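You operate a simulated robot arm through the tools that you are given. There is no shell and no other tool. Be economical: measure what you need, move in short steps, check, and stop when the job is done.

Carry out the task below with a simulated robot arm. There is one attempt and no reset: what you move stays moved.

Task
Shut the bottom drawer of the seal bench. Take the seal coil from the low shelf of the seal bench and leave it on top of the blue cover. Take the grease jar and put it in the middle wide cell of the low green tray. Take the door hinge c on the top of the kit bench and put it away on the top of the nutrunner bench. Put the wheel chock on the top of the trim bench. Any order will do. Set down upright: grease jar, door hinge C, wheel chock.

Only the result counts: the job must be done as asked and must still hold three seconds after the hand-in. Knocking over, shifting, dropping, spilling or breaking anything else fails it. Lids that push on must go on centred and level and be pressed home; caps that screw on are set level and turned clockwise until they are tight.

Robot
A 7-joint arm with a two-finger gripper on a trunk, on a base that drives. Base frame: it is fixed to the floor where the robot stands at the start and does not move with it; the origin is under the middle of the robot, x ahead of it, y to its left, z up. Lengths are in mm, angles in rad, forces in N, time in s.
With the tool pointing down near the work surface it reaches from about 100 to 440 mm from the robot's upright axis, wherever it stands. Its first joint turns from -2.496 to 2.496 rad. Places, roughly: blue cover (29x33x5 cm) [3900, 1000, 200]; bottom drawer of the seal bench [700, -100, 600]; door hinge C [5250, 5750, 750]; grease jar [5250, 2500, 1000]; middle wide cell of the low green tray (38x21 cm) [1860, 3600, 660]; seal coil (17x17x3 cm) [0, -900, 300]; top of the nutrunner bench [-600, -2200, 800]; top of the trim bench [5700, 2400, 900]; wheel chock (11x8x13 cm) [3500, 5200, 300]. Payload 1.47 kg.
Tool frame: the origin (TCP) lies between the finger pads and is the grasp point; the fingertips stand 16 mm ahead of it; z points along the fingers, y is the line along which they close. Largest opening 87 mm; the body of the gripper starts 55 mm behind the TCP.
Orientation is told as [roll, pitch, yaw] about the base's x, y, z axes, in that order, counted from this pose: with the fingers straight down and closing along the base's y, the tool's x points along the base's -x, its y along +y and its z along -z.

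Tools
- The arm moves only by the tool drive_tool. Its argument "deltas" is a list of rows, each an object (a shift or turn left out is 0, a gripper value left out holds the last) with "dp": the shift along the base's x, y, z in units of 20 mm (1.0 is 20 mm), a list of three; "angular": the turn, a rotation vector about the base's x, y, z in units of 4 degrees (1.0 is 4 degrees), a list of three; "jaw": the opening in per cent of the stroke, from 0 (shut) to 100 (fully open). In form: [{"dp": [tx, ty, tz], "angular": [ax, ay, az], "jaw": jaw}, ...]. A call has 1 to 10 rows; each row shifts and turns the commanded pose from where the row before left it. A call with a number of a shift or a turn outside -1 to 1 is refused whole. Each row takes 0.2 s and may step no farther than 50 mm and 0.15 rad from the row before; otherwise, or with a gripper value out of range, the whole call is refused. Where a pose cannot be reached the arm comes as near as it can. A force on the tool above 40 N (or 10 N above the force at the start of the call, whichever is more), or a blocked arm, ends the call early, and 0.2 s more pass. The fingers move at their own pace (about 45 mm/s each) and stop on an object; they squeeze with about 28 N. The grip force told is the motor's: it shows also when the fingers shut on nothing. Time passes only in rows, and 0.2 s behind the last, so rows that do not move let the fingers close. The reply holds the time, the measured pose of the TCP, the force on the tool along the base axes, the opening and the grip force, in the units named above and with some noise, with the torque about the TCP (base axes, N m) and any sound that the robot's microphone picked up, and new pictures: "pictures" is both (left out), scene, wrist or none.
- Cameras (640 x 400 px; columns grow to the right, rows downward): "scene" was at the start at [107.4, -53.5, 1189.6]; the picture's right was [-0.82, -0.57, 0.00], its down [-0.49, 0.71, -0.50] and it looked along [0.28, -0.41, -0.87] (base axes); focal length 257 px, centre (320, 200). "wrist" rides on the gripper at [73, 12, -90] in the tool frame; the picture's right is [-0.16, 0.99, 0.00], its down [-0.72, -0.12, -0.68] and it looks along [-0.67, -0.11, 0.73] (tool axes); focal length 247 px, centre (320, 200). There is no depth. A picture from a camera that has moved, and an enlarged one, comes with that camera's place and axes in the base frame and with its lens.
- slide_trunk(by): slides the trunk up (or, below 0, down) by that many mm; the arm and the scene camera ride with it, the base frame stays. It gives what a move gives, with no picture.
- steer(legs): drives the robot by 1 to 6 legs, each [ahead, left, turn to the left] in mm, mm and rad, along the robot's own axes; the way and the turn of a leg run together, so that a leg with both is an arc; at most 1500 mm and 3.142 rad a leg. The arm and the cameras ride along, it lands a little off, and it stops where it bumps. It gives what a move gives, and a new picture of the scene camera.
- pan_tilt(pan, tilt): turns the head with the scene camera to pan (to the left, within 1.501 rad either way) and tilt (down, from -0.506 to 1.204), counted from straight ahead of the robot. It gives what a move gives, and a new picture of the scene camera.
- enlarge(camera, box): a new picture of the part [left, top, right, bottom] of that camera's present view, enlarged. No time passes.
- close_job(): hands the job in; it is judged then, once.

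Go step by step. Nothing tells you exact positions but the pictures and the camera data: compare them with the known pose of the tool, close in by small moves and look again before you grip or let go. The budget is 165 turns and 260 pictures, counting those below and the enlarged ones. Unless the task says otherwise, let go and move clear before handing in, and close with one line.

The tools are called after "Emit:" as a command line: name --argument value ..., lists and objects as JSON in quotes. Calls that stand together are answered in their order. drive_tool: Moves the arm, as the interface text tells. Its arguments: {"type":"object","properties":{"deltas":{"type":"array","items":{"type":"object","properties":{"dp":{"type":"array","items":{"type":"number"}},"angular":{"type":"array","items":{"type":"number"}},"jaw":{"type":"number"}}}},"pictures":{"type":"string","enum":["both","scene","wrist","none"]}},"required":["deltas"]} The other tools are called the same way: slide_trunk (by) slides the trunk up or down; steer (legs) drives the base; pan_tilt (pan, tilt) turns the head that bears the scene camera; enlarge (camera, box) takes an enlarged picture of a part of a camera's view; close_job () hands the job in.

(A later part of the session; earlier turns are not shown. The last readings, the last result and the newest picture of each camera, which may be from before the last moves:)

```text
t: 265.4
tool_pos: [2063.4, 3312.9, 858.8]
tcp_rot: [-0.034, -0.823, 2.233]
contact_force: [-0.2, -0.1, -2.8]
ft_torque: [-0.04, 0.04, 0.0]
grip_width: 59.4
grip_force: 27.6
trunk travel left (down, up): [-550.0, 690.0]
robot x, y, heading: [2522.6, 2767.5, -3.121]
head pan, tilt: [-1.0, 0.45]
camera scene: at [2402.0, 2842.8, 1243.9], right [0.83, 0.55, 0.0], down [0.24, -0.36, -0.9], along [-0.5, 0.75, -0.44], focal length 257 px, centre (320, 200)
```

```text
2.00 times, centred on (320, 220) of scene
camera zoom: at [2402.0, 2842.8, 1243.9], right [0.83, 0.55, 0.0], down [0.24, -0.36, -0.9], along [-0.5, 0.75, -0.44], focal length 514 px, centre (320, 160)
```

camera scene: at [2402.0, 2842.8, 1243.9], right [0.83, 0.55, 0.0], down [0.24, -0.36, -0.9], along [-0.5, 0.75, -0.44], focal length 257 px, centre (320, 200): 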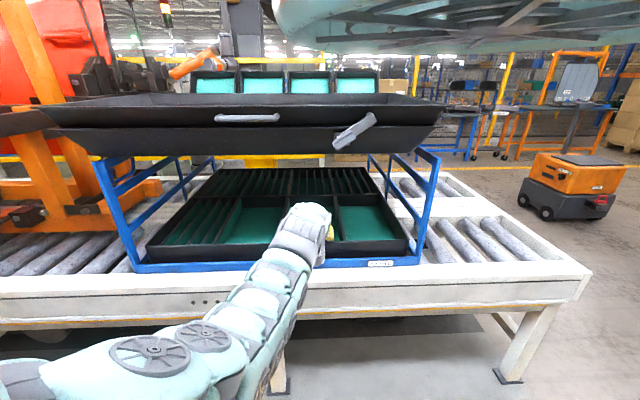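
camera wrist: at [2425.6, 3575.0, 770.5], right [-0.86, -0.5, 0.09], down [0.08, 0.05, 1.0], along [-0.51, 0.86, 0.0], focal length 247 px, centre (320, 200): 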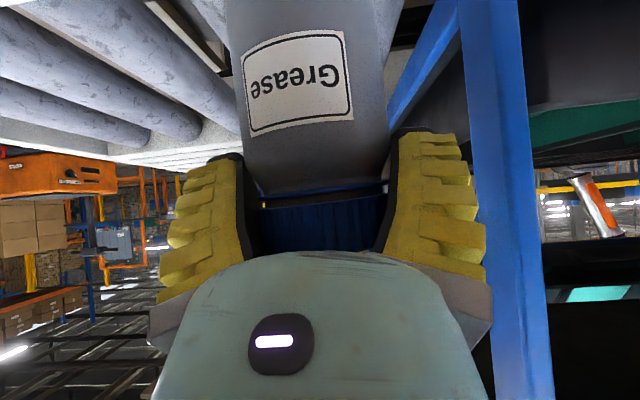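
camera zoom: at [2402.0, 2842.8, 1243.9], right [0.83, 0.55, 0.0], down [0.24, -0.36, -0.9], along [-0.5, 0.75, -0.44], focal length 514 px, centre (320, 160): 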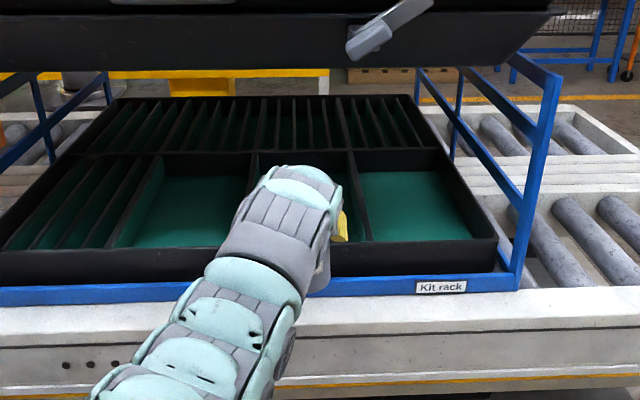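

Emit:
steer --legs '[[168, -250, 0]]'

Emit:
drive_tool --deltas '[{"jaw": 48}]' --pictures "wrist"

```text
t: 267.4
tool_pos: [1891.9, 3559.5, 857.2]
tcp_rot: [-0.031, -0.823, 2.236]
contact_force: [-0.6, 0.8, -2.5]
ft_torque: [-0.01, -0.02, 0.02]
grip_width: 59.1
grip_force: 28.3
trunk travel left (down, up): [-550.0, 690.0]
robot x, y, heading: [2351.6, 3012.4, -3.124]
head pan, tilt: [-1.0, 0.45]
camera scene: at [2230.5, 3089.3, 1243.9], right [0.83, 0.55, 0.0], down [0.24, -0.36, -0.9], along [-0.5, 0.75, -0.44], focal length 257 px, centre (320, 200)
```

scene: 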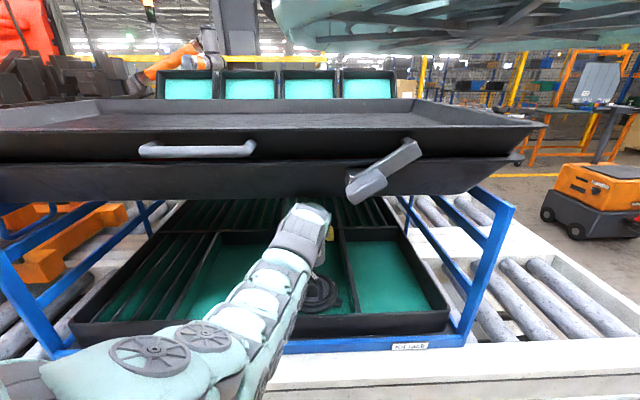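

```text
t: 267.9
tool_pos: [1892.1, 3559.2, 857.5]
tcp_rot: [-0.032, -0.821, 2.237]
contact_force: [-0.2, -0.1, -3.0]
ft_torque: [0.01, -0.01, 0.0]
grip_width: 59.0
grip_force: 27.7
trunk travel left (down, up): [-550.0, 690.0]
robot x, y, heading: [2349.7, 3013.4, -3.123]
head pan, tilt: [-1.0, 0.45]
camera wrist: at [1951.9, 3459.8, 865.3], right [-0.86, -0.51, 0.09], down [0.08, 0.05, 1.0], along [-0.51, 0.86, 0.0], focal length 247 px, centre (320, 200)
```

wrist: 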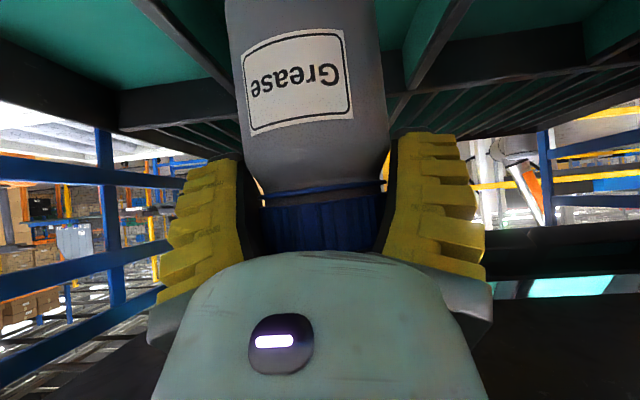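

Emit:
steer --legs '[[102, -136, 0]]'

Emit:
drive_tool --deltas '[{"dp": [0, 0, -0.8], "jaw": 46}, {"dp": [0, 0, -0.8]}, {"dp": [0, 0, -0.8]}, {"dp": [0, 0, -0.8]}]' --pictures "wrist"

```text
t: 269.3
tool_pos: [1799.1, 3680.7, 841.3]
tcp_rot: [-0.03, -0.795, 2.236]
contact_force: [0.5, -0.4, -3.3]
ft_torque: [0.02, -0.01, -0.02]
grip_width: 58.8
grip_force: 27.8
trunk travel left (down, up): [-550.0, 690.0]
robot x, y, heading: [2245.4, 3145.4, -3.123]
head pan, tilt: [-1.0, 0.45]
camera scene: at [2133.1, 3217.5, 1241.2], right [0.83, 0.55, 0.0], down [0.25, -0.37, -0.89], along [-0.49, 0.75, -0.45], focal length 257 px, centre (320, 200)
```

scene: 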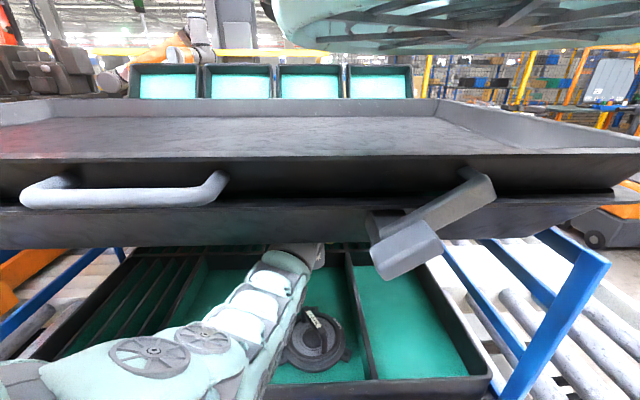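

```text
t: 270.3
tool_pos: [1788.3, 3690.1, 787.2]
tcp_rot: [-0.026, -0.809, 2.232]
contact_force: [0.1, -0.5, -3.5]
ft_torque: [-0.02, -0.02, 0.02]
grip_width: 58.7
grip_force: 27.6
trunk travel left (down, up): [-550.0, 690.0]
robot x, y, heading: [2248.5, 3144.4, -3.126]
head pan, tilt: [-1.0, 0.45]
camera wrist: at [1848.4, 3591.0, 796.1], right [-0.86, -0.51, 0.1], down [0.07, 0.06, 1.0], along [-0.51, 0.86, -0.02], focal length 247 px, centre (320, 200)
```

wrist: 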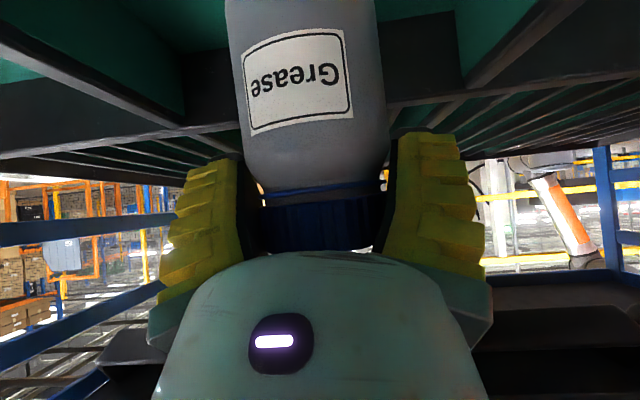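

The jar is down inside the middle cell behind the lifter. I'll lower gently to the floor.

Emit:
drive_tool --deltas '[{"dp": [0, 0, -0.4]}, {"dp": [0, 0, -0.4]}, {"dp": [0, 0, -0.3]}, {"dp": [0, 0, -0.3]}, {"dp": [0, 0, -0.3]}, {"dp": [0, 0, -0.3]}]' --pictures "wrist"

```text
t: 271.7
tool_pos: [1785.5, 3692.9, 750.5]
tcp_rot: [-0.028, -0.818, 2.231]
contact_force: [0.0, -2.1, 10.2]
ft_torque: [-0.03, 0.37, 0.04]
grip_width: 58.8
grip_force: 28.2
trunk travel left (down, up): [-550.0, 690.0]
robot x, y, heading: [2248.3, 3148.4, -3.124]
head pan, tilt: [-1.0, 0.45]
camera wrist: at [1846.6, 3593.3, 759.2], right [-0.86, -0.5, 0.1], down [0.08, 0.06, 1.0], along [-0.51, 0.86, -0.01], focal length 247 px, centre (320, 200)
```

wrist: 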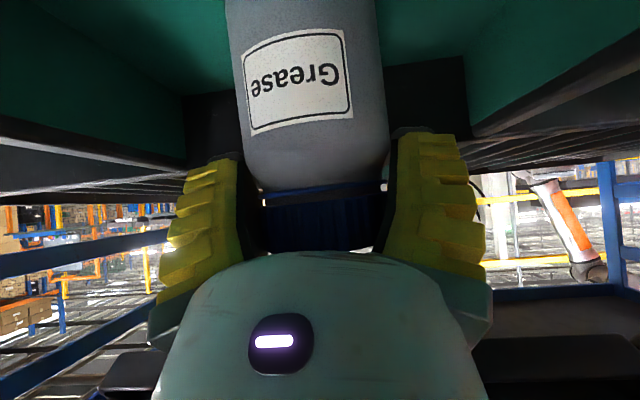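

Contact with the cell floor, so I'll release.

Emit:
drive_tool --deltas '[{"jaw": 72}, {"jaw": 80}, {"jaw": 90}, {"jaw": 100}, {"jaw": 100}]' --pictures "wrist"

```text
t: 272.9
tool_pos: [1788.8, 3691.2, 748.2]
tcp_rot: [-0.027, -0.811, 2.233]
contact_force: [0.2, -0.3, 0.2]
ft_torque: [0.0, 0.02, 0.03]
grip_width: 87.1
grip_force: 0.0
trunk travel left (down, up): [-550.0, 690.0]
robot x, y, heading: [2246.2, 3144.2, -3.128]
head pan, tilt: [-1.0, 0.45]
camera wrist: at [1848.4, 3591.2, 756.4], right [-0.86, -0.51, 0.1], down [0.07, 0.06, 1.0], along [-0.51, 0.86, -0.02], focal length 247 px, centre (320, 200)
```

wrist: 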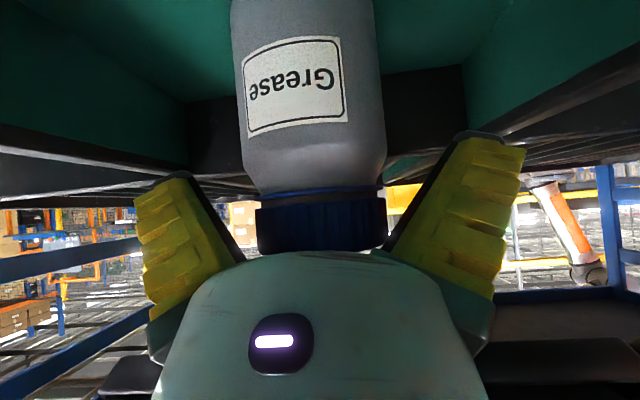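

The jar stands free and upright. I'll rise straight up clear of it, then back out.

Emit:
drive_tool --deltas '[{"dp": [0, 0, 0.8]}, {"dp": [0, 0, 0.9]}, {"dp": [0, 0, 0.9]}, {"dp": [0, 0, 0.9]}, {"dp": [0, 0, 0.9]}]' --pictures "none"

Emit:
steer --legs '[[-204, 272, 0]]'

Emit:
enlarge --camera "scene" --box '[160, 80, 480, 280]'

```text
t: 274.1
tool_pos: [1787.7, 3690.3, 835.0]
tcp_rot: [-0.027, -0.81, 2.232]
contact_force: [-0.5, 0.4, -0.1]
ft_torque: [0.0, 0.02, -0.02]
grip_width: 87.3
grip_force: 0.1
trunk travel left (down, up): [-550.0, 690.0]
robot x, y, heading: [2248.5, 3147.1, -3.124]
head pan, tilt: [-1.0, 0.45]
```

```text
t: 276.3
tool_pos: [1998.2, 3423.3, 834.7]
tcp_rot: [-0.03, -0.81, 2.231]
contact_force: [-0.1, -0.1, -0.9]
ft_torque: [0.03, 0.02, -0.04]
grip_width: 87.0
grip_force: 0.0
trunk travel left (down, up): [-550.0, 690.0]
robot x, y, heading: [2455.1, 2882.6, -3.126]
head pan, tilt: [-1.0, 0.45]
camera scene: at [2334.4, 2956.8, 1243.9], right [0.83, 0.55, 0.0], down [0.24, -0.36, -0.9], along [-0.5, 0.75, -0.44], focal length 257 px, centre (320, 200)
```

scene: 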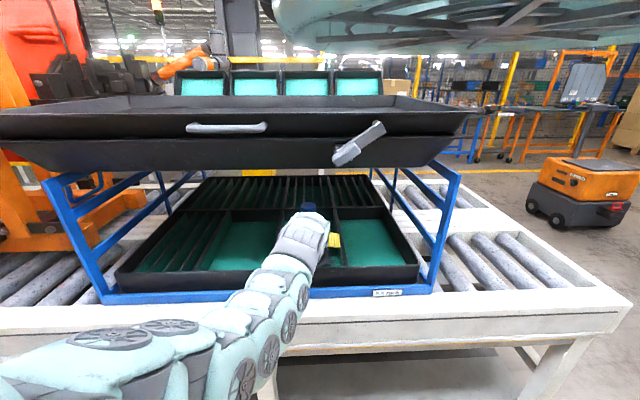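

```text
2.00 times, centred on (320, 180) of scene
camera zoom: at [2334.4, 2956.8, 1243.9], right [0.83, 0.55, 0.0], down [0.24, -0.36, -0.9], along [-0.5, 0.75, -0.44], focal length 514 px, centre (320, 240)
```

zoom: 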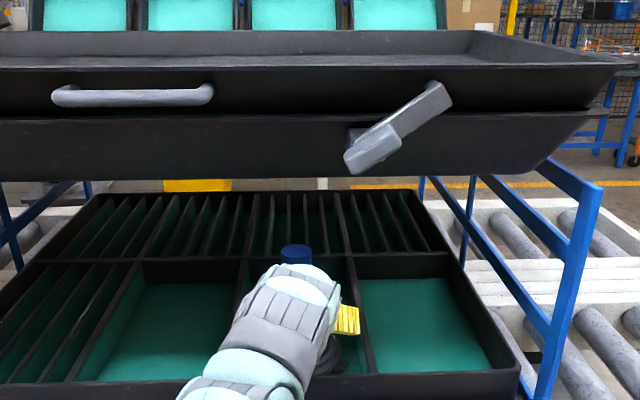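

The jar is in place. Now I'll restore the turn-latch I bumped: from three views its pivot is near T≈3722, z≈1110, with the upper end swung right. I'll close the fingers and come up from below right.

Emit:
steer --legs '[[-84, 112, 0], [-118, -88, 0]]'

Emit:
slide_trunk --by 270

Emit:
drive_tool --deltas '[{"jaw": 0}, {"jaw": 0}, {"jaw": 0}, {"jaw": 0}, {"jaw": 0}]' --pictures "both"

```text
t: 278.6
tool_pos: [2196.6, 3401.7, 835.4]
tcp_rot: [-0.029, -0.81, 2.233]
contact_force: [1.1, 0.0, 0.0]
ft_torque: [0.03, -0.01, 0.03]
grip_width: 87.1
grip_force: 0.0
trunk travel left (down, up): [-550.0, 690.0]
robot x, y, heading: [2655.7, 2861.6, -3.12]
head pan, tilt: [-1.0, 0.45]
camera scene: at [2535.5, 2935.0, 1243.9], right [0.83, 0.55, 0.0], down [0.24, -0.36, -0.9], along [-0.5, 0.75, -0.44], focal length 257 px, centre (320, 200)
```

scene: 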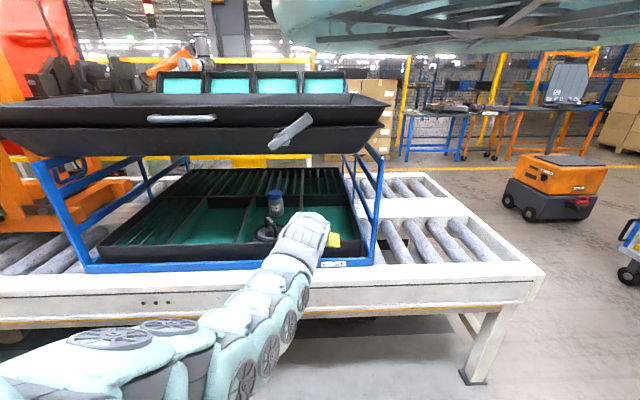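

```text
t: 281.4
tool_pos: [2196.4, 3401.7, 1105.5]
tcp_rot: [-0.027, -0.811, 2.233]
contact_force: [0.0, 0.5, 0.3]
ft_torque: [0.0, -0.03, 0.01]
grip_width: 86.9
grip_force: 0.0
trunk travel left (down, up): [-820.0, 420.0]
robot x, y, heading: [2652.8, 2857.0, -3.126]
head pan, tilt: [-1.0, 0.45]
```

```text
t: 282.6
tool_pos: [2196.5, 3402.4, 1105.1]
tcp_rot: [-0.025, -0.81, 2.231]
contact_force: [-0.5, -0.9, 0.4]
ft_torque: [0.0, -0.01, 0.01]
grip_width: 0.1
grip_force: 15.2
trunk travel left (down, up): [-820.0, 420.0]
robot x, y, heading: [2654.1, 2854.1, -3.125]
head pan, tilt: [-1.0, 0.45]
camera scene: at [2535.4, 2934.9, 1514.0], right [0.83, 0.55, 0.0], down [0.24, -0.36, -0.9], along [-0.5, 0.75, -0.44], focal length 257 px, centre (320, 200)
camera wrist: at [2256.2, 3302.6, 1114.5], right [-0.86, -0.51, 0.1], down [0.07, 0.06, 1.0], along [-0.51, 0.86, -0.02], focal length 247 px, centre (320, 200)
```

scene: 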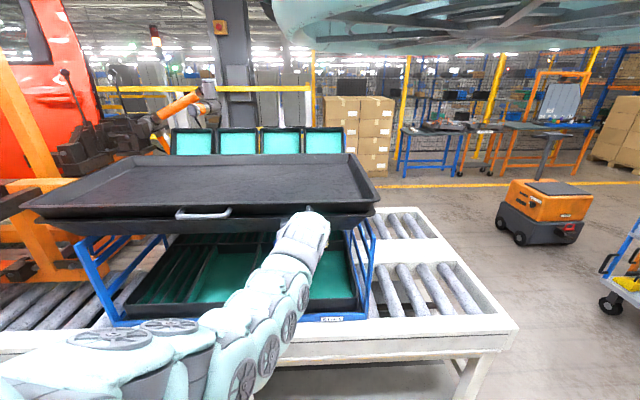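
wrist: 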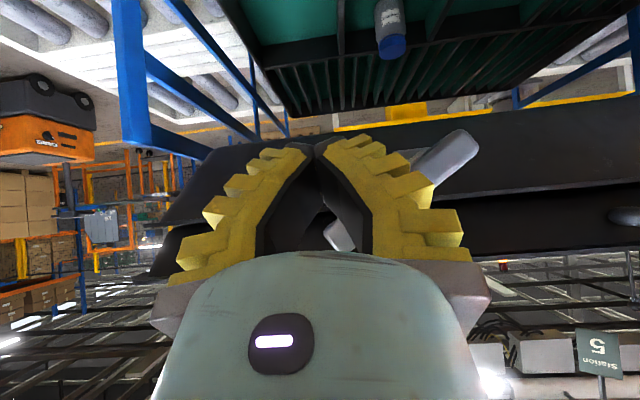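

The latch position is confirmed by the wrist view. I'll slide in beneath its raised arm and sweep it up and left.

Emit:
drive_tool --deltas '[{"dp": [0, 0, -0.5]}, {"dp": [-0.6, 0.8, 0]}, {"dp": [-0.6, 0.8, 0]}, {"dp": [-0.6, 0.8, 0]}, {"dp": [-0.6, 0.8, 0]}, {"dp": [-0.5, 0.67, 0]}]' --pictures "wrist"

```text
t: 284.0
tool_pos: [2168.1, 3431.4, 1101.6]
tcp_rot: [-0.028, -0.809, 2.232]
contact_force: [0.2, 0.7, 0.2]
ft_torque: [0.0, 0.0, 0.01]
grip_width: 0.1
grip_force: 28.3
out of reach, approached as far as the arm can: row 4, 5, 6
trunk travel left (down, up): [-820.0, 420.0]
robot x, y, heading: [2657.6, 2859.2, -3.127]
head pan, tilt: [-1.0, 0.45]
camera wrist: at [2226.8, 3332.4, 1110.6], right [-0.86, -0.5, 0.1], down [0.07, 0.06, 1.0], along [-0.51, 0.86, -0.02], focal length 247 px, centre (320, 200)
```

wrist: 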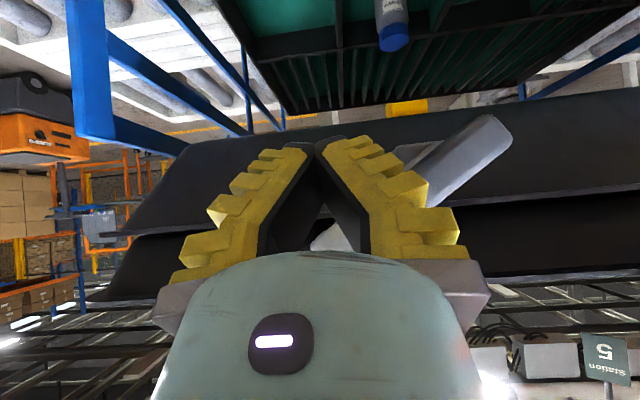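

Emit:
drive_tool --deltas '[{"dp": [0.6, -0.8, -0.1]}, {"dp": [0.5, -0.66, -0.1]}]' --pictures "none"

Emit:
steer --legs '[[58, -74, 0]]'

Emit:
drive_tool --deltas '[{"dp": [0, 0, -0.2]}]' --pictures "wrist"

```text
t: 284.6
tool_pos: [2189.3, 3401.6, 1096.3]
tcp_rot: [-0.027, -0.807, 2.232]
contact_force: [-0.5, -0.4, 0.2]
ft_torque: [-0.01, -0.01, 0.03]
grip_width: 0.0
grip_force: 28.2
trunk travel left (down, up): [-820.0, 420.0]
robot x, y, heading: [2655.0, 2860.4, -3.125]
head pan, tilt: [-1.0, 0.45]
```

```text
t: 285.8
tool_pos: [2143.3, 3468.0, 1087.3]
tcp_rot: [-0.033, -0.775, 2.232]
contact_force: [2.9, -2.8, -1.0]
ft_torque: [0.1, -0.02, 0.1]
grip_width: 0.1
grip_force: 28.1
trunk travel left (down, up): [-820.0, 420.0]
robot x, y, heading: [2599.7, 2929.8, -3.125]
head pan, tilt: [-1.0, 0.45]
stopped in leg 1: the force on the tool passed its limit at 77 N (the readings are from after the stop); the commanded pose is now the measured one
camera scene: at [2479.8, 3003.7, 1513.8], right [0.83, 0.56, 0.0], down [0.24, -0.36, -0.9], along [-0.5, 0.75, -0.44], focal length 257 px, centre (320, 200)
```

scene: 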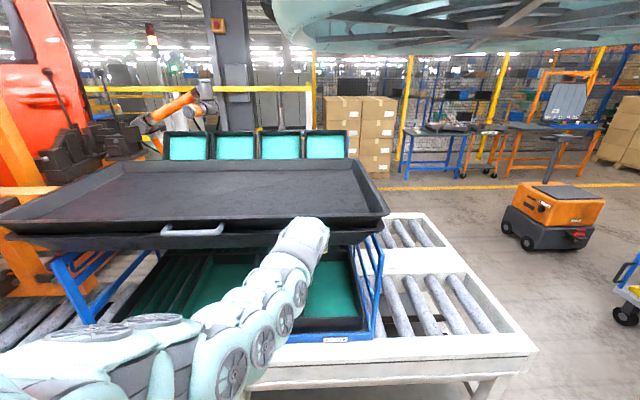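

```text
t: 286.2
tool_pos: [2143.6, 3468.2, 1084.9]
tcp_rot: [-0.035, -0.779, 2.23]
contact_force: [8.0, -6.7, 2.1]
ft_torque: [0.07, 0.24, 0.33]
grip_width: 0.0
grip_force: 28.1
trunk travel left (down, up): [-820.0, 420.0]
robot x, y, heading: [2602.5, 2926.7, -3.127]
head pan, tilt: [-1.0, 0.45]
camera wrist: at [2202.1, 3369.3, 1097.1], right [-0.86, -0.5, 0.09], down [0.05, 0.08, 1.0], along [-0.5, 0.86, -0.05], focal length 247 px, centre (320, 200)
```

wrist: 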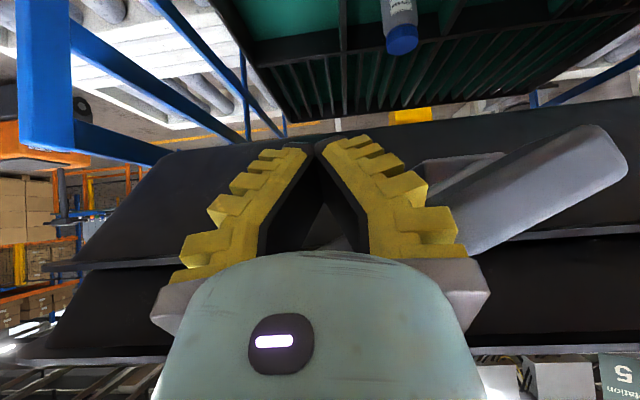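

The tips touched the tray face. I'll ease back 10 mm and sweep the latch up and to the left.

Emit:
drive_tool --deltas '[{"dp": [0.3, -0.4, 0]}, {"dp": [0, 0, 0.65]}, {"dp": [0, 0, 0.65]}, {"dp": [0, 0, 0.65]}, {"dp": [0, 0, 0.65]}, {"dp": [-0.36, -0.27, 0.7]}, {"dp": [-0.36, -0.27, 0.7]}]' --pictures "wrist"

```text
t: 287.8
tool_pos: [2132.6, 3451.2, 1166.0]
tcp_rot: [-0.032, -0.783, 2.231]
contact_force: [-0.4, -0.2, -0.3]
ft_torque: [-0.01, 0.01, 0.02]
grip_width: 0.0
grip_force: 27.8
trunk travel left (down, up): [-820.0, 420.0]
robot x, y, heading: [2601.7, 2922.7, -3.121]
head pan, tilt: [-1.0, 0.45]
camera wrist: at [2191.3, 3351.5, 1179.1], right [-0.86, -0.5, 0.09], down [0.06, 0.08, 1.0], along [-0.5, 0.86, -0.04], focal length 247 px, centre (320, 200)
```

wrist: 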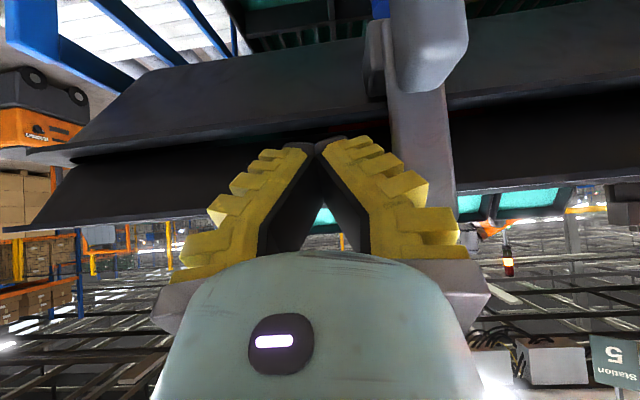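

The latch is upright again. I'll back away and check from the scene camera.

Emit:
steer --legs '[[-120, 160, 0]]'

Emit:
enlarge --camera "scene" --box '[120, 150, 440, 350]'

```text
t: 289.4
tool_pos: [2255.7, 3293.4, 1165.3]
tcp_rot: [-0.033, -0.782, 2.231]
contact_force: [0.2, 0.6, -0.1]
ft_torque: [0.01, -0.02, -0.01]
grip_width: 0.2
grip_force: 28.0
trunk travel left (down, up): [-820.0, 420.0]
robot x, y, heading: [2721.0, 2772.8, -3.123]
head pan, tilt: [-1.0, 0.45]
camera scene: at [2600.9, 2846.4, 1514.0], right [0.83, 0.55, 0.0], down [0.24, -0.36, -0.9], along [-0.5, 0.75, -0.44], focal length 257 px, centre (320, 200)
```

scene: 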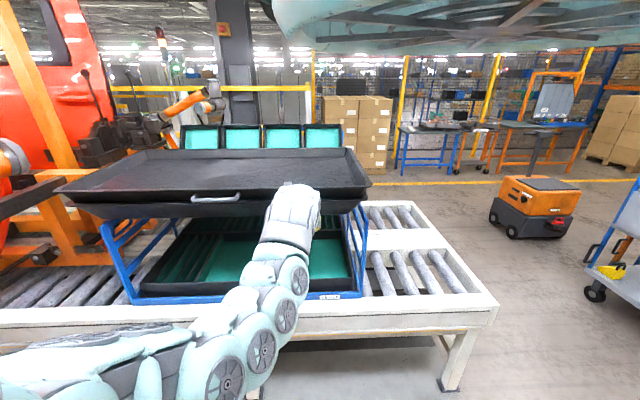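

```text
2.00 times, centred on (280, 250) of scene
camera zoom: at [2600.9, 2846.4, 1514.0], right [0.83, 0.55, 0.0], down [0.24, -0.36, -0.9], along [-0.5, 0.75, -0.44], focal length 514 px, centre (400, 100)
```

zoom: 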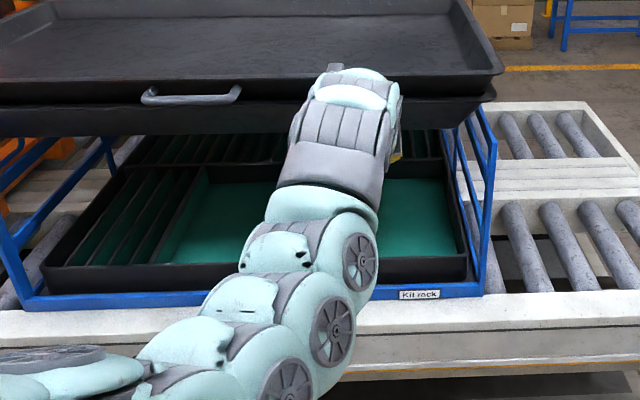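

The jar is done and the latch is restored. The yellow item on the blue cart's lower deck should be the wheel chock, so I'll drive closer for a look.

Emit:
steer --legs '[[-900, 18, 0], [-100, -1100, 0], [0, 0, -0.4]]'

Emit:
enlarge --camera "scene" --box '[220, 130, 540, 330]'

```text
t: 300.6
tool_pos: [3480.6, 4544.1, 1167.2]
tcp_rot: [-0.033, -0.782, 1.831]
contact_force: [0.3, -0.2, -0.1]
ft_torque: [0.01, -0.03, 0.03]
grip_width: 0.0
grip_force: 28.0
trunk travel left (down, up): [-820.0, 420.0]
robot x, y, heading: [3704.3, 3881.6, 2.763]
head pan, tilt: [-1.0, 0.45]
camera scene: at [3625.8, 3997.9, 1514.0], right [0.98, 0.19, 0.0], down [0.08, -0.43, -0.9], along [-0.17, 0.88, -0.44], focal length 257 px, centre (320, 200)
```

scene: 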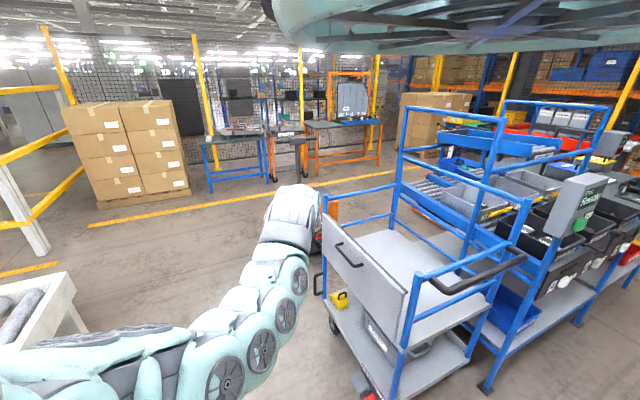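

```text
2.00 times, centred on (380, 230) of scene
camera zoom: at [3625.8, 3997.9, 1514.0], right [0.98, 0.19, 0.0], down [0.08, -0.43, -0.9], along [-0.17, 0.88, -0.44], focal length 514 px, centre (200, 140)
```

zoom: 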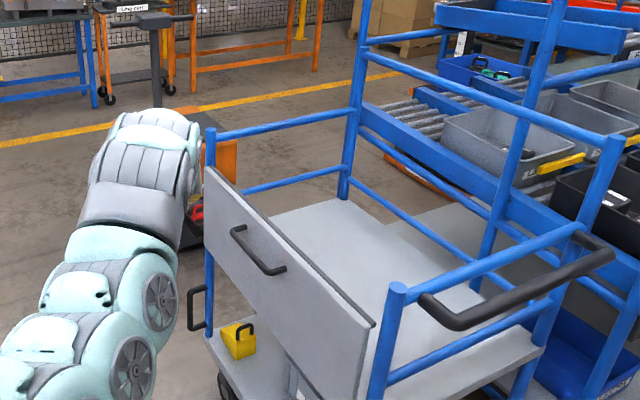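

The wheel chock stands on the cart's lower deck, below a hanging panel, and can be reached from the cart's left side. I'll go around to face that side with the trunk lowered.

Emit:
steer --legs '[[1046, -238, 0], [0, 0, -1.19]]'

Emit:
slide_trunk --by -400

Emit:
slide_trunk --by -180

Emit:
pan_tilt --pan -1.0 --tilt 0.5

```text
t: 309.1
tool_pos: [3373.6, 4945.8, 1166.6]
tcp_rot: [-0.032, -0.783, 0.634]
contact_force: [-0.1, 0.4, -0.5]
ft_torque: [-0.01, 0.03, 0.0]
grip_width: 0.0
grip_force: 28.1
trunk travel left (down, up): [-820.0, 420.0]
robot x, y, heading: [2841.9, 4489.3, 1.561]
head pan, tilt: [-1.0, 0.45]
camera scene: at [2916.4, 4612.3, 1514.0], right [0.53, -0.85, 0.0], down [-0.37, -0.23, -0.9], along [0.76, 0.48, -0.44], focal length 257 px, centre (320, 200)
```

scene: 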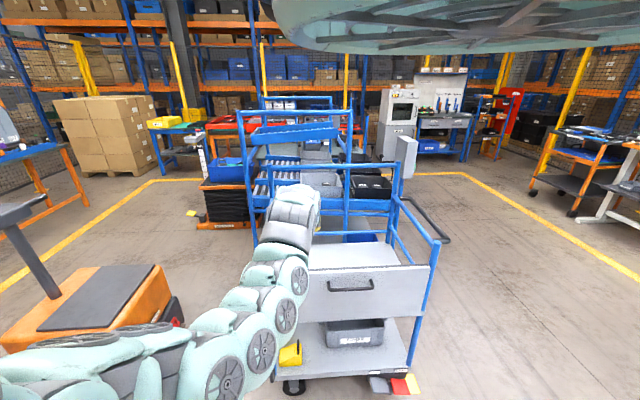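

```text
t: 312.9
tool_pos: [3372.9, 4945.6, 767.7]
tcp_rot: [-0.033, -0.783, 0.635]
contact_force: [0.0, 1.0, 0.3]
ft_torque: [-0.01, -0.01, -0.02]
grip_width: 0.2
grip_force: 27.9
trunk travel left (down, up): [-420.0, 820.0]
robot x, y, heading: [2837.1, 4491.3, 1.56]
head pan, tilt: [-1.0, 0.45]
```

```text
t: 314.9
tool_pos: [3375.1, 4946.2, 586.2]
tcp_rot: [-0.033, -0.781, 0.633]
contact_force: [-0.1, 0.3, 0.4]
ft_torque: [0.02, 0.0, 0.02]
grip_width: 0.1
grip_force: 28.0
trunk travel left (down, up): [-240.0, 1000.0]
robot x, y, heading: [2837.7, 4495.3, 1.564]
head pan, tilt: [-1.0, 0.45]
```

```text
t: 315.5
tool_pos: [3373.2, 4945.7, 587.0]
tcp_rot: [-0.031, -0.782, 0.633]
contact_force: [0.3, -0.3, -0.4]
ft_torque: [0.01, 0.0, 0.01]
grip_width: 0.1
grip_force: 28.5
trunk travel left (down, up): [-240.0, 1000.0]
robot x, y, heading: [2836.3, 4495.6, 1.563]
head pan, tilt: [-1.0, 0.499]
camera scene: at [2915.7, 4611.8, 929.5], right [0.53, -0.85, 0.0], down [-0.41, -0.25, -0.88], along [0.74, 0.47, -0.48], focal length 257 px, centre (320, 200)
```

scene: 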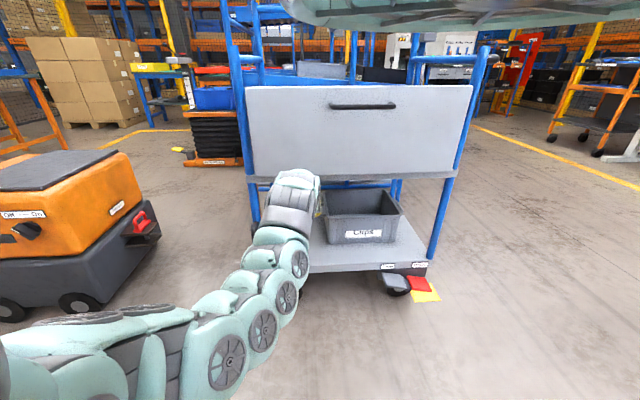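

Emit:
slide_trunk --by -190

Emit:
drive_tool --deltas '[{"jaw": 100}, {"jaw": 100}, {"jaw": 100}, {"jaw": 100}, {"jaw": 100}]' --pictures "both"

```text
t: 317.6
tool_pos: [3374.1, 4946.3, 396.8]
tcp_rot: [-0.033, -0.783, 0.635]
contact_force: [0.4, -0.2, 0.8]
ft_torque: [-0.03, 0.04, -0.03]
grip_width: 0.0
grip_force: 27.7
trunk travel left (down, up): [-50.0, 1190.0]
robot x, y, heading: [2838.2, 4493.0, 1.558]
head pan, tilt: [-1.0, 0.499]
```

```text
t: 318.8
tool_pos: [3374.3, 4946.7, 395.6]
tcp_rot: [-0.033, -0.783, 0.635]
contact_force: [0.3, 0.0, 0.3]
ft_torque: [0.0, 0.02, 0.01]
grip_width: 87.0
grip_force: 0.0
trunk travel left (down, up): [-50.0, 1190.0]
robot x, y, heading: [2839.0, 4489.8, 1.567]
head pan, tilt: [-1.0, 0.499]
camera scene: at [2915.6, 4611.8, 739.5], right [0.53, -0.85, 0.0], down [-0.41, -0.25, -0.88], along [0.74, 0.47, -0.48], focal length 257 px, centre (320, 200)
camera wrist: at [3273.2, 4890.1, 408.7], right [-0.48, 0.88, 0.09], down [0.08, -0.06, 1.0], along [0.88, 0.48, -0.04], focal length 247 px, centre (320, 200)
```

scene: 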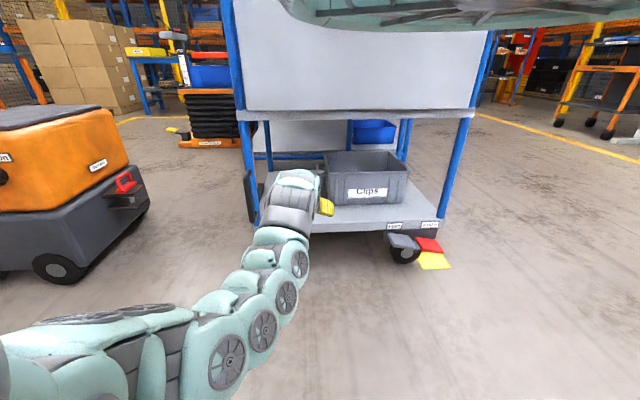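
wrist: 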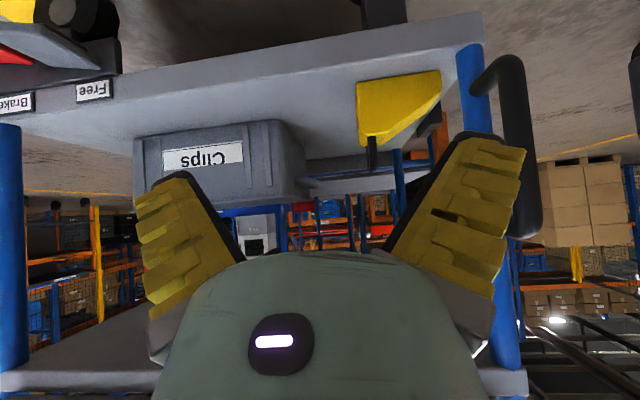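

The chock is a yellow wedge with a loop handle on its tall side, at about T≈5900, n≈1975, z≈345–385. I'll come in above the handle with the fingers on either side of it.

Emit:
slide_trunk --by 45

Emit:
steer --legs '[[140, -110, 0]]'

Emit:
drive_tool --deltas '[{"jaw": 80}]' --pictures "wrist"

```text
t: 319.7
tool_pos: [3374.3, 4946.3, 441.8]
tcp_rot: [-0.033, -0.782, 0.633]
contact_force: [-0.7, -0.1, 0.6]
ft_torque: [0.01, -0.01, 0.0]
grip_width: 86.8
grip_force: 0.0
trunk travel left (down, up): [-95.0, 1145.0]
robot x, y, heading: [2838.0, 4490.4, 1.569]
head pan, tilt: [-1.0, 0.499]
```

```text
t: 321.2
tool_pos: [3483.5, 5080.4, 438.9]
tcp_rot: [-0.033, -0.78, 0.633]
contact_force: [0.1, -0.1, 0.7]
ft_torque: [0.0, -0.03, 0.02]
grip_width: 87.0
grip_force: 0.0
trunk travel left (down, up): [-95.0, 1145.0]
robot x, y, heading: [2945.6, 4630.7, 1.559]
head pan, tilt: [-1.0, 0.499]
camera scene: at [3024.8, 4748.7, 784.2], right [0.53, -0.85, 0.0], down [-0.41, -0.26, -0.88], along [0.74, 0.47, -0.48], focal length 257 px, centre (320, 200)
```

scene: 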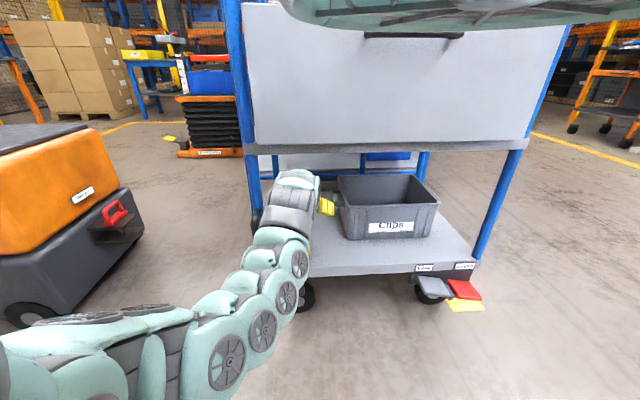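

```text
t: 321.6
tool_pos: [3483.6, 5081.8, 440.6]
tcp_rot: [-0.033, -0.781, 0.63]
contact_force: [-0.4, 0.2, 0.4]
ft_torque: [0.03, 0.01, 0.0]
grip_width: 73.1
grip_force: 3.0
trunk travel left (down, up): [-95.0, 1145.0]
robot x, y, heading: [2944.2, 4634.1, 1.559]
head pan, tilt: [-1.0, 0.499]
camera wrist: at [3383.8, 5027.2, 453.3], right [-0.47, 0.88, 0.09], down [0.08, -0.06, 1.0], along [0.88, 0.48, -0.04], focal length 247 px, centre (320, 200)
```

wrist: 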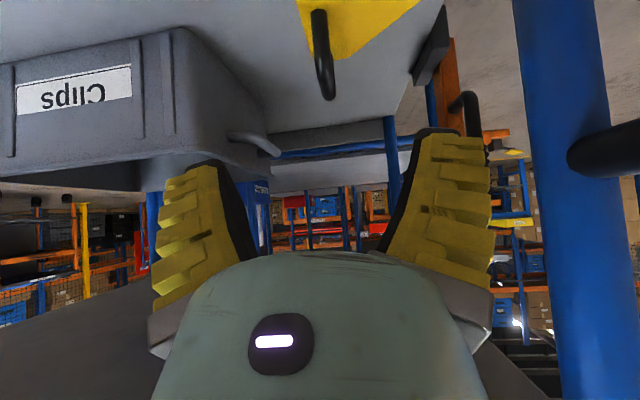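

Emit:
steer --legs '[[33, -51, 0]]'

Emit:
slide_trunk --by -48

Emit:
drive_tool --deltas '[{"jaw": 80}]' --pictures "wrist"

```text
t: 322.6
tool_pos: [3531.0, 5112.2, 438.2]
tcp_rot: [-0.034, -0.778, 0.629]
contact_force: [-0.5, -0.8, -0.3]
ft_torque: [0.04, -0.01, 0.01]
grip_width: 73.0
grip_force: 2.2
trunk travel left (down, up): [-95.0, 1145.0]
robot x, y, heading: [2997.1, 4660.9, 1.562]
head pan, tilt: [-1.0, 0.499]
camera scene: at [3073.5, 4780.6, 784.0], right [0.53, -0.85, 0.0], down [-0.41, -0.26, -0.88], along [0.74, 0.47, -0.48], focal length 257 px, centre (320, 200)
```

scene: 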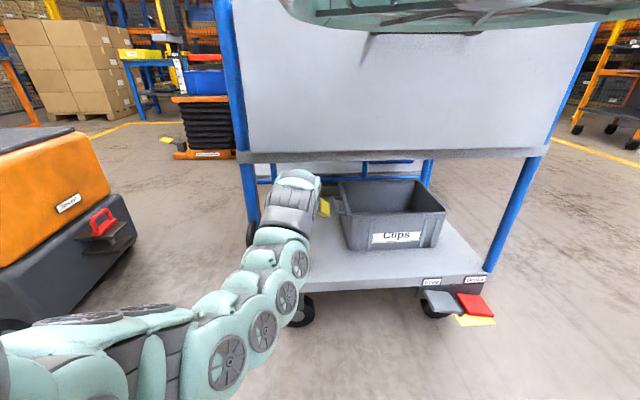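

```text
t: 323.5
tool_pos: [3536.5, 5116.1, 393.8]
tcp_rot: [-0.032, -0.784, 0.63]
contact_force: [0.8, 0.3, -0.2]
ft_torque: [-0.03, 0.01, -0.02]
grip_width: 73.0
grip_force: 1.8
trunk travel left (down, up): [-47.0, 1193.0]
robot x, y, heading: [3002.6, 4662.9, 1.56]
head pan, tilt: [-1.0, 0.499]
```

```text
t: 323.9
tool_pos: [3535.2, 5115.5, 393.9]
tcp_rot: [-0.031, -0.78, 0.632]
contact_force: [0.0, -0.5, 0.4]
ft_torque: [0.0, -0.04, -0.02]
grip_width: 73.2
grip_force: 2.1
trunk travel left (down, up): [-47.0, 1193.0]
robot x, y, heading: [2997.9, 4663.5, 1.565]
head pan, tilt: [-1.0, 0.499]
camera wrist: at [3434.8, 5059.9, 405.2], right [-0.47, 0.88, 0.09], down [0.08, -0.06, 1.0], along [0.88, 0.48, -0.05], focal length 247 px, centre (320, 200)
```

wrist: 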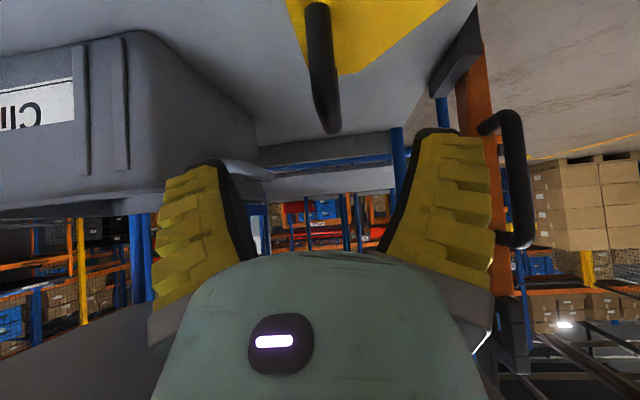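

From several views: handle bar centre T≈5895, n≈1972, top z≈352. The tool is right above it, so I'll lower and close.

Emit:
slide_trunk --by -42

Emit:
drive_tool --deltas '[{"jaw": 50}, {"jaw": 30}, {"jaw": 10}, {"jaw": 0}, {"jaw": 0}, {"jaw": 0}]' --pictures "wrist"

```text
t: 324.7
tool_pos: [3536.3, 5116.6, 351.8]
tcp_rot: [-0.034, -0.783, 0.631]
contact_force: [0.2, -0.4, -0.5]
ft_torque: [-0.01, -0.03, 0.01]
grip_width: 73.0
grip_force: 2.2
trunk travel left (down, up): [-5.0, 1235.0]
robot x, y, heading: [2999.0, 4661.7, 1.56]
head pan, tilt: [-1.0, 0.499]
```

```text
t: 326.1
tool_pos: [3534.1, 5117.6, 352.0]
tcp_rot: [-0.03, -0.781, 0.629]
contact_force: [-2.3, 0.3, 1.5]
ft_torque: [-0.11, 0.29, -0.05]
grip_width: 7.7
grip_force: 28.0
trunk travel left (down, up): [-5.0, 1235.0]
robot x, y, heading: [2996.1, 4661.0, 1.56]
head pan, tilt: [-1.0, 0.499]
camera wrist: at [3433.8, 5060.9, 363.4], right [-0.47, 0.88, 0.09], down [0.08, -0.06, 0.99], along [0.88, 0.48, -0.05], focal length 247 px, centre (320, 200)
```

wrist: 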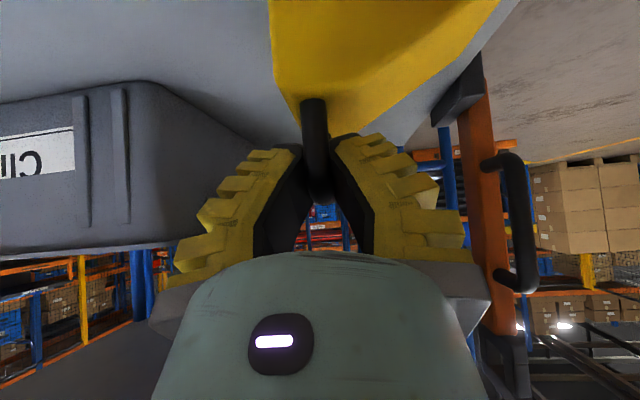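

Emit:
drive_tool --deltas '[{"dp": [0, 0, 0.3]}, {"dp": [0, 0, 0.3]}, {"dp": [0, 0, 0.3]}]' --pictures "wrist"

```text
t: 326.9
tool_pos: [3535.0, 5114.9, 368.6]
tcp_rot: [-0.034, -0.78, 0.63]
contact_force: [-0.2, 0.5, -4.1]
ft_torque: [-0.12, 0.0, -0.02]
grip_width: 6.0
grip_force: 27.7
trunk travel left (down, up): [-5.0, 1235.0]
robot x, y, heading: [3000.6, 4666.3, 1.556]
head pan, tilt: [-1.0, 0.499]
camera wrist: at [3434.4, 5059.8, 381.2], right [-0.47, 0.88, 0.09], down [0.08, -0.06, 1.0], along [0.88, 0.48, -0.05], focal length 247 px, centre (320, 200)
```

wrist: 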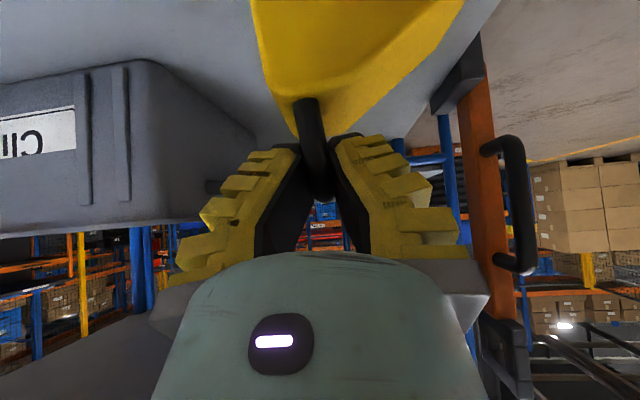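

It lifted and hangs steady at about 4 N. I'll raise a bit more and back out of the cart.

Emit:
slide_trunk --by 45

Emit:
steer --legs '[[-210, 280, 0]]'

Emit:
drive_tool --deltas '[{"jaw": 0}]' --pictures "wrist"

```text
t: 327.8
tool_pos: [3535.1, 5114.5, 413.1]
tcp_rot: [-0.032, -0.78, 0.631]
contact_force: [-0.8, 0.3, -3.9]
ft_torque: [-0.12, 0.06, -0.02]
grip_width: 6.0
grip_force: 28.1
trunk travel left (down, up): [-50.0, 1190.0]
robot x, y, heading: [2998.6, 4666.1, 1.559]
head pan, tilt: [-1.0, 0.499]
```

```text
t: 330.1
tool_pos: [3255.1, 4912.0, 414.6]
tcp_rot: [-0.035, -0.781, 0.63]
contact_force: [0.8, -1.5, -3.9]
ft_torque: [-0.15, 0.02, 0.01]
grip_width: 6.3
grip_force: 27.9
trunk travel left (down, up): [-50.0, 1190.0]
robot x, y, heading: [2718.4, 4460.6, 1.559]
head pan, tilt: [-1.0, 0.499]
camera scene: at [2795.9, 4579.8, 739.6], right [0.53, -0.85, 0.0], down [-0.41, -0.25, -0.88], along [0.74, 0.47, -0.48], focal length 257 px, centre (320, 200)
```

scene: 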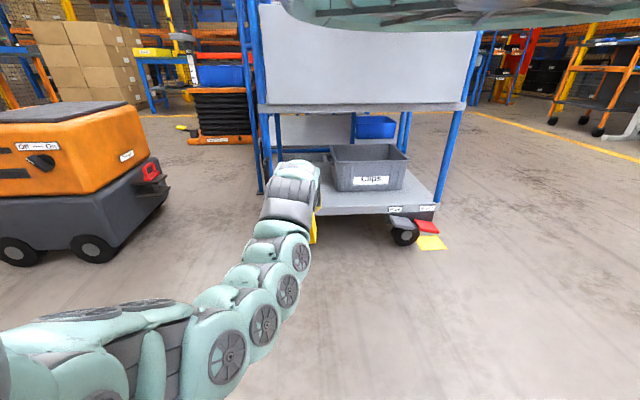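

```text
t: 330.4
tool_pos: [3253.8, 4910.5, 412.4]
tcp_rot: [-0.035, -0.782, 0.631]
contact_force: [-0.1, 0.3, -3.2]
ft_torque: [-0.12, 0.04, 0.0]
grip_width: 5.9
grip_force: 27.6
trunk travel left (down, up): [-50.0, 1190.0]
robot x, y, heading: [2715.1, 4460.1, 1.554]
head pan, tilt: [-1.0, 0.499]
camera wrist: at [3152.9, 4855.6, 426.1], right [-0.47, 0.88, 0.09], down [0.08, -0.06, 0.99], along [0.88, 0.48, -0.05], focal length 247 px, centre (320, 200)
```

wrist: 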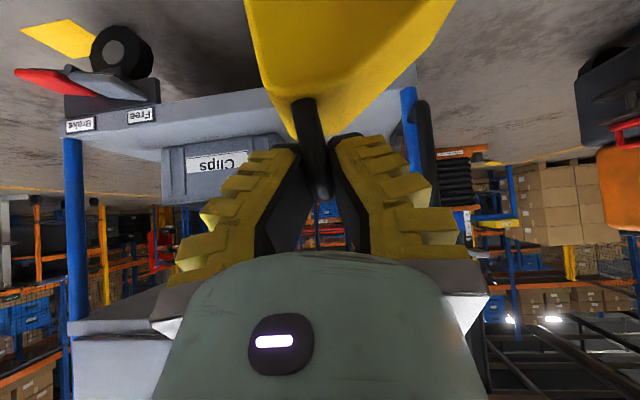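

The chock hangs securely. I'll carry it to the trim bench, raising the trunk on the way and aiming for the clear front area near T≈5850.

Emit:
steer --legs '[[-1027, -861, 0], [0, 0, -1.554]]'

Emit:
slide_trunk --by 400

Emit:
slide_trunk --by 280

Emit:
steer --legs '[[1360, -300, 0]]'

```text
t: 340.9
tool_pos: [4020.4, 2889.1, 414.4]
tcp_rot: [-0.033, -0.781, -0.929]
contact_force: [-0.4, -0.3, -4.2]
ft_torque: [0.02, 0.11, 0.0]
grip_width: 5.9
grip_force: 28.5
trunk travel left (down, up): [-50.0, 1190.0]
robot x, y, heading: [3564.7, 3420.8, -0.001]
head pan, tilt: [-1.0, 0.499]
camera scene: at [3681.8, 3346.3, 739.4], right [-0.84, -0.54, 0.0], down [-0.26, 0.4, -0.88], along [0.47, -0.74, -0.48], focal length 257 px, centre (320, 200)
```

scene: 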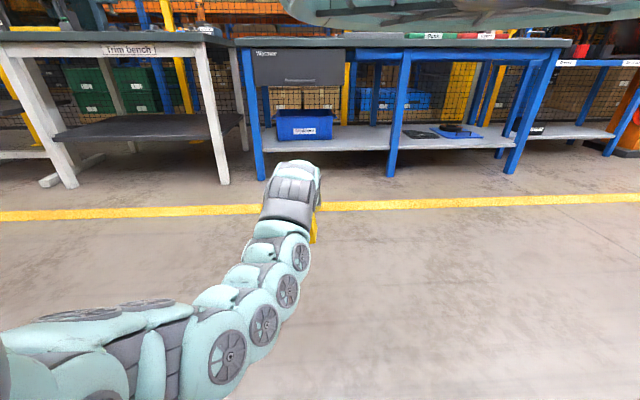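

```text
t: 344.8
tool_pos: [4020.6, 2889.6, 813.3]
tcp_rot: [-0.033, -0.78, -0.928]
contact_force: [-0.3, 0.8, -4.8]
ft_torque: [0.01, 0.11, -0.03]
grip_width: 6.1
grip_force: 28.2
trunk travel left (down, up): [-450.0, 790.0]
robot x, y, heading: [3565.2, 3423.1, -0.004]
head pan, tilt: [-1.0, 0.499]
```

```text
t: 347.6
tool_pos: [4020.9, 2890.5, 1093.8]
tcp_rot: [-0.034, -0.78, -0.928]
contact_force: [-0.6, -0.2, -4.1]
ft_torque: [0.05, 0.09, 0.03]
grip_width: 6.0
grip_force: 28.2
trunk travel left (down, up): [-730.0, 510.0]
robot x, y, heading: [3565.0, 3421.5, 0.003]
head pan, tilt: [-1.0, 0.499]
```

```text
t: 354.5
tool_pos: [5375.8, 2588.8, 1093.3]
tcp_rot: [-0.033, -0.781, -0.933]
contact_force: [-0.5, 0.1, -4.5]
ft_torque: [0.04, 0.13, -0.03]
grip_width: 5.9
grip_force: 28.0
trunk travel left (down, up): [-730.0, 510.0]
robot x, y, heading: [4919.3, 3119.6, -0.004]
head pan, tilt: [-1.0, 0.499]
camera scene: at [5037.7, 3046.4, 1419.4], right [-0.84, -0.54, 0.0], down [-0.26, 0.4, -0.88], along [0.47, -0.74, -0.48], focal length 257 px, centre (320, 200)
```

scene: 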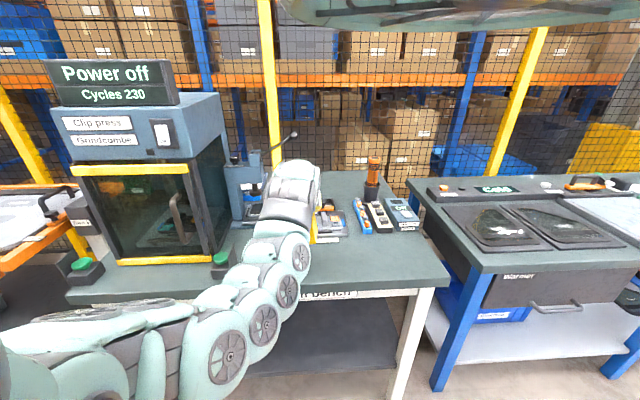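

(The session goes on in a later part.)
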